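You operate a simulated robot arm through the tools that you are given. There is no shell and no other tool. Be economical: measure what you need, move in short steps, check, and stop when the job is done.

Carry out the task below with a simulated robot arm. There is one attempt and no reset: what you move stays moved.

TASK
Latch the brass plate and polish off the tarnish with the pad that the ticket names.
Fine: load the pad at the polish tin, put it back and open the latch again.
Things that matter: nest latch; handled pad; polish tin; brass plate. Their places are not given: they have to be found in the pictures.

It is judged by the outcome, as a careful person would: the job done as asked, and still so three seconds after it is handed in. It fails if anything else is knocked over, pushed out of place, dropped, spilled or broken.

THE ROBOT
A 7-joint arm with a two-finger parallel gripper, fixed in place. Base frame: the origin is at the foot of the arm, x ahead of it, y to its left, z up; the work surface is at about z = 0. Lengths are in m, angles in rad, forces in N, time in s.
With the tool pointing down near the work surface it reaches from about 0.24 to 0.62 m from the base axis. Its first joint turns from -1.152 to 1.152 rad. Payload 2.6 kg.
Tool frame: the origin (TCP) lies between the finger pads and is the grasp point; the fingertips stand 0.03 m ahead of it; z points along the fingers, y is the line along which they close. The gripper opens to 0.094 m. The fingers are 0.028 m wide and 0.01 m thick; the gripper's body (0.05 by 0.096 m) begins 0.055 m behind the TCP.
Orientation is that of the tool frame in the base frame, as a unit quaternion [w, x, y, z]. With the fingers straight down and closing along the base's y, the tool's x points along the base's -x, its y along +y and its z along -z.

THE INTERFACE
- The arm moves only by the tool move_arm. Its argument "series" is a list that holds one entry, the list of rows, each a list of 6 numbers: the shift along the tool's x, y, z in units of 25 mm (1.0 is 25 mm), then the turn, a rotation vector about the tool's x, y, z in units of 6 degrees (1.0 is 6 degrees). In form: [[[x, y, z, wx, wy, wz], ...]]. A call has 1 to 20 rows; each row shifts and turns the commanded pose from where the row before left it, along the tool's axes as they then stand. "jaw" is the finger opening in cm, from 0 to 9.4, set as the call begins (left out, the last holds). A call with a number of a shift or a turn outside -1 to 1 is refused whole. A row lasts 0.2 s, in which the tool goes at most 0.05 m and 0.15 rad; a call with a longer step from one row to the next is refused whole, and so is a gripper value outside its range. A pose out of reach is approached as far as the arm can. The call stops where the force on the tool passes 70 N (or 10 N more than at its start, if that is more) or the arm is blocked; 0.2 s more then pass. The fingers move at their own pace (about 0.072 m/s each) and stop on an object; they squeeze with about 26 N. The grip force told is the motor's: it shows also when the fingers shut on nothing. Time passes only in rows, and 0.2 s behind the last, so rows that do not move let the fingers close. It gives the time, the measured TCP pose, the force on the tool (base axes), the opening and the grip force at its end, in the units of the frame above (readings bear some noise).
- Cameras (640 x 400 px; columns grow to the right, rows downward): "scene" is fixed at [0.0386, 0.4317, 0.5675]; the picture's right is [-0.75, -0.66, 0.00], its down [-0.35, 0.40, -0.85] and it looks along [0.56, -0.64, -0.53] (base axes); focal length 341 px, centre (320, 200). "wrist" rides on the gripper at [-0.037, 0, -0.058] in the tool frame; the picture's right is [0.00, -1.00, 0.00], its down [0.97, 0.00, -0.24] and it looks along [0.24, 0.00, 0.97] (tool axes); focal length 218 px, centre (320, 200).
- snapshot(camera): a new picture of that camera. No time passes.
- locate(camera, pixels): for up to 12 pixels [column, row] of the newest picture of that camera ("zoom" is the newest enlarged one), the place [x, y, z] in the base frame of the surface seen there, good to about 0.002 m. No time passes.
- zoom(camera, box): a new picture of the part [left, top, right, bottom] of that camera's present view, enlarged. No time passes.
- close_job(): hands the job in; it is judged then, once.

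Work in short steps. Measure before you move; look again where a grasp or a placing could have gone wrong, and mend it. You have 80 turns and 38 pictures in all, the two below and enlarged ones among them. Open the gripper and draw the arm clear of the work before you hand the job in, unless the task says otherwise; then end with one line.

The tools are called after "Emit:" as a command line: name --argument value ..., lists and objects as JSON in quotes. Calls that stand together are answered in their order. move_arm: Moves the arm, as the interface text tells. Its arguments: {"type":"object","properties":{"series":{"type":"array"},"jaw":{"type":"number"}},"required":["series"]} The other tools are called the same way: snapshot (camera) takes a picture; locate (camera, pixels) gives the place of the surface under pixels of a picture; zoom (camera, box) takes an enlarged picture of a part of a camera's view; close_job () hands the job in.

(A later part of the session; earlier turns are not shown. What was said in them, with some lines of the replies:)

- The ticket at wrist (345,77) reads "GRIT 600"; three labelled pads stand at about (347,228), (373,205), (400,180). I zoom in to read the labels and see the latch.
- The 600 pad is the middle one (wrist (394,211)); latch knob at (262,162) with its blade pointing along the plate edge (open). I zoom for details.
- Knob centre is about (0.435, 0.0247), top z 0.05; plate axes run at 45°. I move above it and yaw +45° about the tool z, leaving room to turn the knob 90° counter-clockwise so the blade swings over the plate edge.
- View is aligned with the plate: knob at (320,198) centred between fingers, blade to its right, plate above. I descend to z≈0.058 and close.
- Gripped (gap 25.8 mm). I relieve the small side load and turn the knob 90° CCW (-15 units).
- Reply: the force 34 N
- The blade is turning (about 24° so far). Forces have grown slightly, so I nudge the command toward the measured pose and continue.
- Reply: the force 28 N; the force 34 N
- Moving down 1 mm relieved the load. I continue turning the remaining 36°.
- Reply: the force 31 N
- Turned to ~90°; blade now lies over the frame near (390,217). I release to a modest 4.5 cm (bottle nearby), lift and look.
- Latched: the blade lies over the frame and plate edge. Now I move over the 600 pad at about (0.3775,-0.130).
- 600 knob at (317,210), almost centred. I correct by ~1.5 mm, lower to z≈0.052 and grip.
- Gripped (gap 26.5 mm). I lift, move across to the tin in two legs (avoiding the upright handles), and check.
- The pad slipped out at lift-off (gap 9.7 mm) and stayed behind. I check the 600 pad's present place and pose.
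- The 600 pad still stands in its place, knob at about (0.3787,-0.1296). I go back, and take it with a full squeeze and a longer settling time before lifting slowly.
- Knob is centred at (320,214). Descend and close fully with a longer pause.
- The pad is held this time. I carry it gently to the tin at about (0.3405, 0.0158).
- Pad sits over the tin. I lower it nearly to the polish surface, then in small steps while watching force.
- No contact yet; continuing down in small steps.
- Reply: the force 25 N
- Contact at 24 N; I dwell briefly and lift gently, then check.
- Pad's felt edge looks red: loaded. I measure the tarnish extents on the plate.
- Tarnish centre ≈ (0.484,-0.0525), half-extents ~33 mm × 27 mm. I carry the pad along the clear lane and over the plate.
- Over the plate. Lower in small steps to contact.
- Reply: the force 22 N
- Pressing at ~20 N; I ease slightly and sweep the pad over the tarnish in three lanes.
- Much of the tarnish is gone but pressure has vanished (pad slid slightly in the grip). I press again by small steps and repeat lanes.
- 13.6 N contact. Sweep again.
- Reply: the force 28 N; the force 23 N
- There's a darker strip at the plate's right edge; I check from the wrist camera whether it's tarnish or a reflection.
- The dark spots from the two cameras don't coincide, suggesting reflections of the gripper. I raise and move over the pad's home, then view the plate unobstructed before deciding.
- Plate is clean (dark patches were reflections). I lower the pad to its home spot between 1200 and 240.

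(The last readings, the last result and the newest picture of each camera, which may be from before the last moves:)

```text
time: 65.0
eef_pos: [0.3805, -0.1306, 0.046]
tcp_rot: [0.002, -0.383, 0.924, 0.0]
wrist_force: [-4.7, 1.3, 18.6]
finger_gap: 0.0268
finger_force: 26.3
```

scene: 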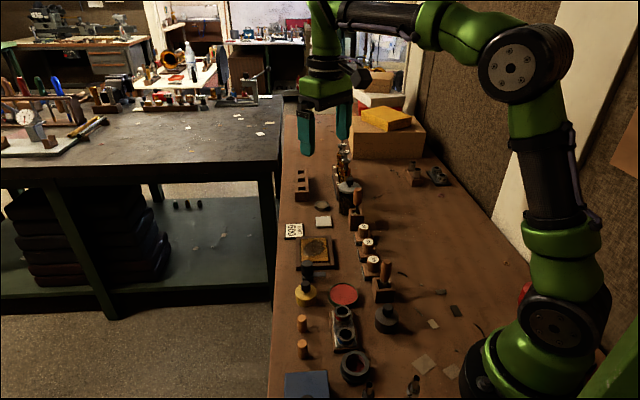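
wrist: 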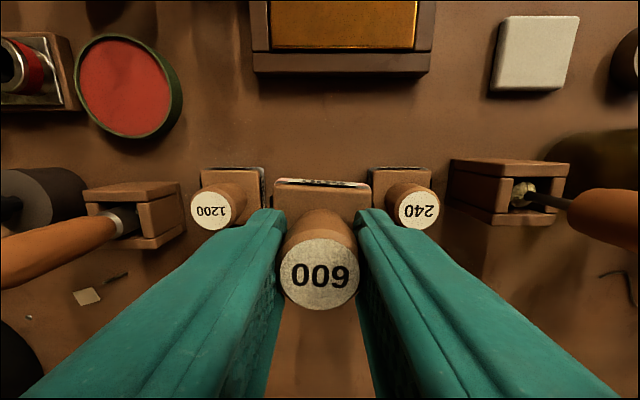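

Seated with 19 N. Ease off, release and lift straight up.

Emit:
move_arm --series '[[[0, 0, -0.03, 0, 0, 0], [0, 0, 0, 0, 0, 0]]]'

Emit:
move_arm --series '[[[0, 0, 0, 0, 0, 0], [0, 0, 0, 0, 0, 0], [0, 0, 0, 0, 0, 0], [0, 0, -0.3, 0, 0, 0], [0, 0, -0.6, 0, 0, 0], [0, 0, -0.9, 0, 0, 0], [0, 0, -0.9, 0, 0, 0], [0, 0, -0.9, 0, 0, 0], [0, 0, -0.9, 0, 0, 0], [0, 0, -0.9, 0, 0, 0], [0, 0, 0, 0, 0, 0]]]' --jaw 4.4

Emit:
snapshot --camera "wrist"

```text
time: 65.6
eef_pos: [0.3801, -0.1303, 0.0447]
tcp_rot: [0.001, -0.383, 0.924, -0.001]
wrist_force: [1.1, -1.1, 8.9]
finger_gap: 0.0267
finger_force: 26.0
```

```text
time: 68.0
eef_pos: [0.3784, -0.1296, 0.181]
tcp_rot: [0.0, -0.383, 0.924, 0.0]
wrist_force: [0.5, -0.2, 0.6]
finger_gap: 0.0439
finger_force: 0.1
```

```text
4 pictures are left
```

wrist: 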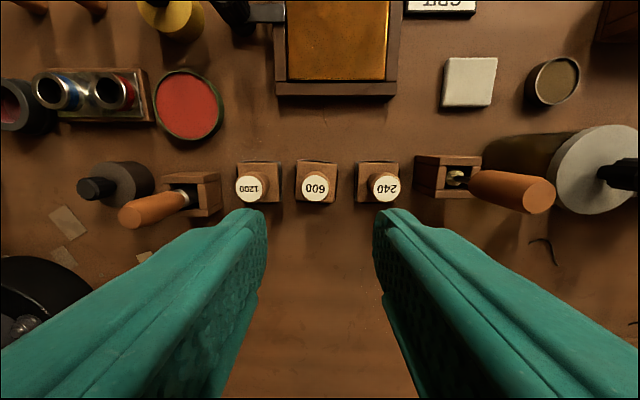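

The 600 pad stands in line at home. Now back to the latch knob at about (0.4347, 0.0264), same yaw as when I left it.

Emit:
move_arm --series '[[[-0.752, 0.356, 0, 0, 0, 0], [-0.752, 0.356, 0, 0, 0, 0], [-0.752, 0.356, 0, 0, 0, 0], [-0.752, 0.356, 0, 0, 0, 0], [-0.752, 0.356, 0, 0, 0, 0], [-0.752, 0.356, 0, 0, 0, 0], [-0.752, 0.356, 0, 0, 0, 0], [-0.752, 0.356, 0, 0, 0, 0], [0, 0, 0.9, 0, 0, 0], [0, 0, 0.9, 0, 0, 0], [0, 0, 0.9, 0, 0, 0], [0, 0, 0, 0, 0, 0]]]'

Emit:
snapshot --camera "wrist"

```text
time: 70.6
eef_pos: [0.4348, 0.0246, 0.1136]
tcp_rot: [0.0, -0.382, 0.924, 0.0]
wrist_force: [0.6, -0.4, -0.5]
finger_gap: 0.0437
finger_force: 0.1
```

```text
3 pictures are left
```

wrist: 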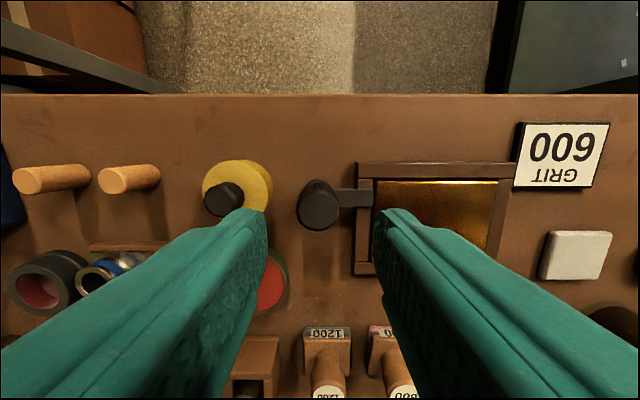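

Knob centred at (319,205). Descend and grip.

Emit:
move_arm --series '[[[-0.04, 0, 0, 0, 0, 0], [0, 0, 0.75, 0, 0, 0], [0, 0, 0.75, 0, 0, 0], [0, 0, 0.75, 0, 0, 0], [0, 0, 0, 0, 0, 0]]]'

Emit:
move_arm --series '[[[0, 0, 0, 0, 0, 0], [0, 0, 0, 0, 0, 0], [0, 0, 0, 0, 0, 0]]]' --jaw 1.5

Emit:
move_arm --series '[[[0, 0, 0, 0, 0, 1], [0, 0, 0, 0, 0, 1], [0, 0, 0, 0, 0, 1], [0, 0, 0, 0, 0, 0]]]'

```text
time: 71.8
eef_pos: [0.4352, 0.0263, 0.0567]
tcp_rot: [0.0, -0.383, 0.924, 0.001]
wrist_force: [0.2, -0.5, -0.2]
finger_gap: 0.044
finger_force: 0.1
```

```text
time: 72.6
eef_pos: [0.4357, 0.027, 0.0587]
tcp_rot: [-0.001, -0.383, 0.924, 0.001]
wrist_force: [-5.6, 4.0, 1.5]
finger_gap: 0.0256
finger_force: 44.9
```

```text
time: 73.6
eef_pos: [0.4356, 0.0275, 0.0589]
tcp_rot: [-0.001, -0.232, 0.973, 0.0]
wrist_force: [-16.2, 4.4, 12.1]
finger_gap: 0.0255
finger_force: 44.7
```

Emit:
move_arm --series '[[[0.025, 0.012, -0.015, 0, 0, 0], [0, 0, 0, 0, 0, 1], [0, 0, 0, 0, 0, 1], [0, 0, 0, 0, 0, 1], [0, 0, 0, 0, 0, 0]]]'

Emit:
move_arm --series '[[[0, 0, 0, 0, 0, 1], [0, 0, 0, 0, 0, 1], [0, 0, 0, 0, 0, 1], [0, 0, 0, 0, 0, 0]]]'

```text
time: 74.8
eef_pos: [0.4354, 0.0264, 0.0575]
tcp_rot: [0.0, -0.077, 0.997, 0.0]
wrist_force: [-0.9, 0.1, -6.7]
finger_gap: 0.0258
finger_force: 44.9
```

```text
time: 75.8
eef_pos: [0.4357, 0.0263, 0.0575]
tcp_rot: [0.0, 0.08, 0.997, -0.001]
wrist_force: [-6.5, -11.4, 3.8]
finger_gap: 0.0256
finger_force: 45.4
```

Emit:
move_arm --series '[[[0.01, -0.025, 0, 0, 0, 0], [0, 0, 0, 0, 0, 1], [0, 0, 0, 0, 0, 1], [0, 0, 0, 0, 0, 1], [0, 0, 0, 0, 0, 0]]]'

Emit:
move_arm --series '[[[0, 0, 0, 0, 0, 1], [0, 0, 0, 0, 0, 1], [0, 0, 0, 0, 0, 1], [0, 0, 0, 0, 0, 0]]]'

Emit:
zoom --camera "scene" --box '[270, 215, 370, 315]'

```text
time: 77.0
eef_pos: [0.4355, 0.025, 0.0576]
tcp_rot: [0.0, 0.235, 0.972, -0.001]
wrist_force: [-5.8, -18.6, 1.0]
finger_gap: 0.0257
finger_force: 45.1
```

```text
time: 78.0
eef_pos: [0.435, 0.0248, 0.0584]
tcp_rot: [0.001, 0.383, 0.924, -0.001]
wrist_force: [-13.3, -21.5, 6.0]
finger_gap: 0.0255
finger_force: 44.4
```

```text
4.00 times, centred on (320, 265) of scene
```

zoom: 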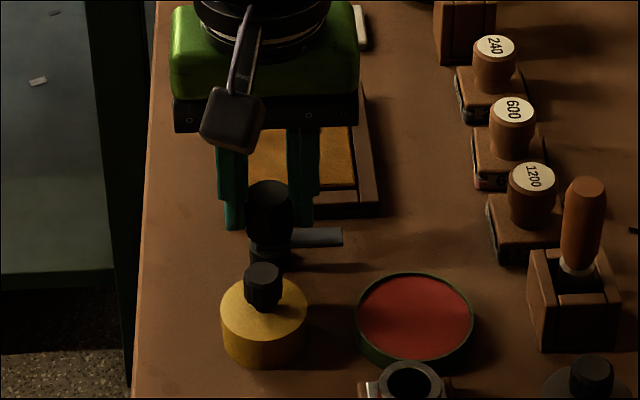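

The latch is open as at the start (blade at (318,236)), and the pad is home. I release and draw clear.

Emit:
move_arm --series '[[[0, 0, 0, 0, 0, 0], [0, 0, 0, 0, 0, 0], [0, 0, 0, 0, 0, 0], [0, 0, -0.6, 0, 0, 0], [0, 0, -1, 0, 0, 0], [0, 0, -1, 0, 0, 0], [0, 0, -1, 0, 0, 0], [0, 0, -1, 0, 0, 0], [0, 0, -1, 0, 0, 0], [0, 0, -1, 0, 0, 0], [0, 0, -1, 0, 0, 0], [0, 0, -1, 0, 0, 0], [0, 0, -1, 0, 0, 0], [0, 0, 0, 0, 0, 0]]]' --jaw 6

Emit:
zoom --camera "scene" --box '[280, 205, 400, 325]'

```text
time: 81.0
eef_pos: [0.4353, 0.0259, 0.2971]
tcp_rot: [0.0, 0.383, 0.924, 0.0]
wrist_force: [0.0, 0.3, 0.5]
finger_gap: 0.0599
finger_force: 0.1
```

```text
3.33 times, centred on (340, 265) of scene
```

zoom: 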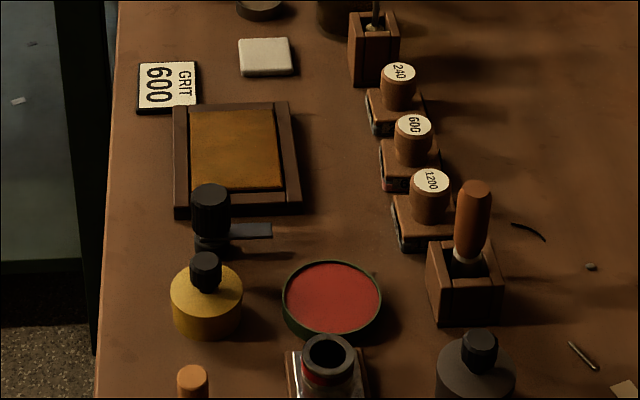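

Plate is clean, latch is open, pad is home, and nothing else has moved. Handing in.

Emit:
close_job

```text
The job is handed in.
```

I latched the plate, polished off the tarnish with the 600 pad loaded at the polish tin, put the pad back in its place, and opened the latch again; the final picture shows the plate clean and nothing else moved.
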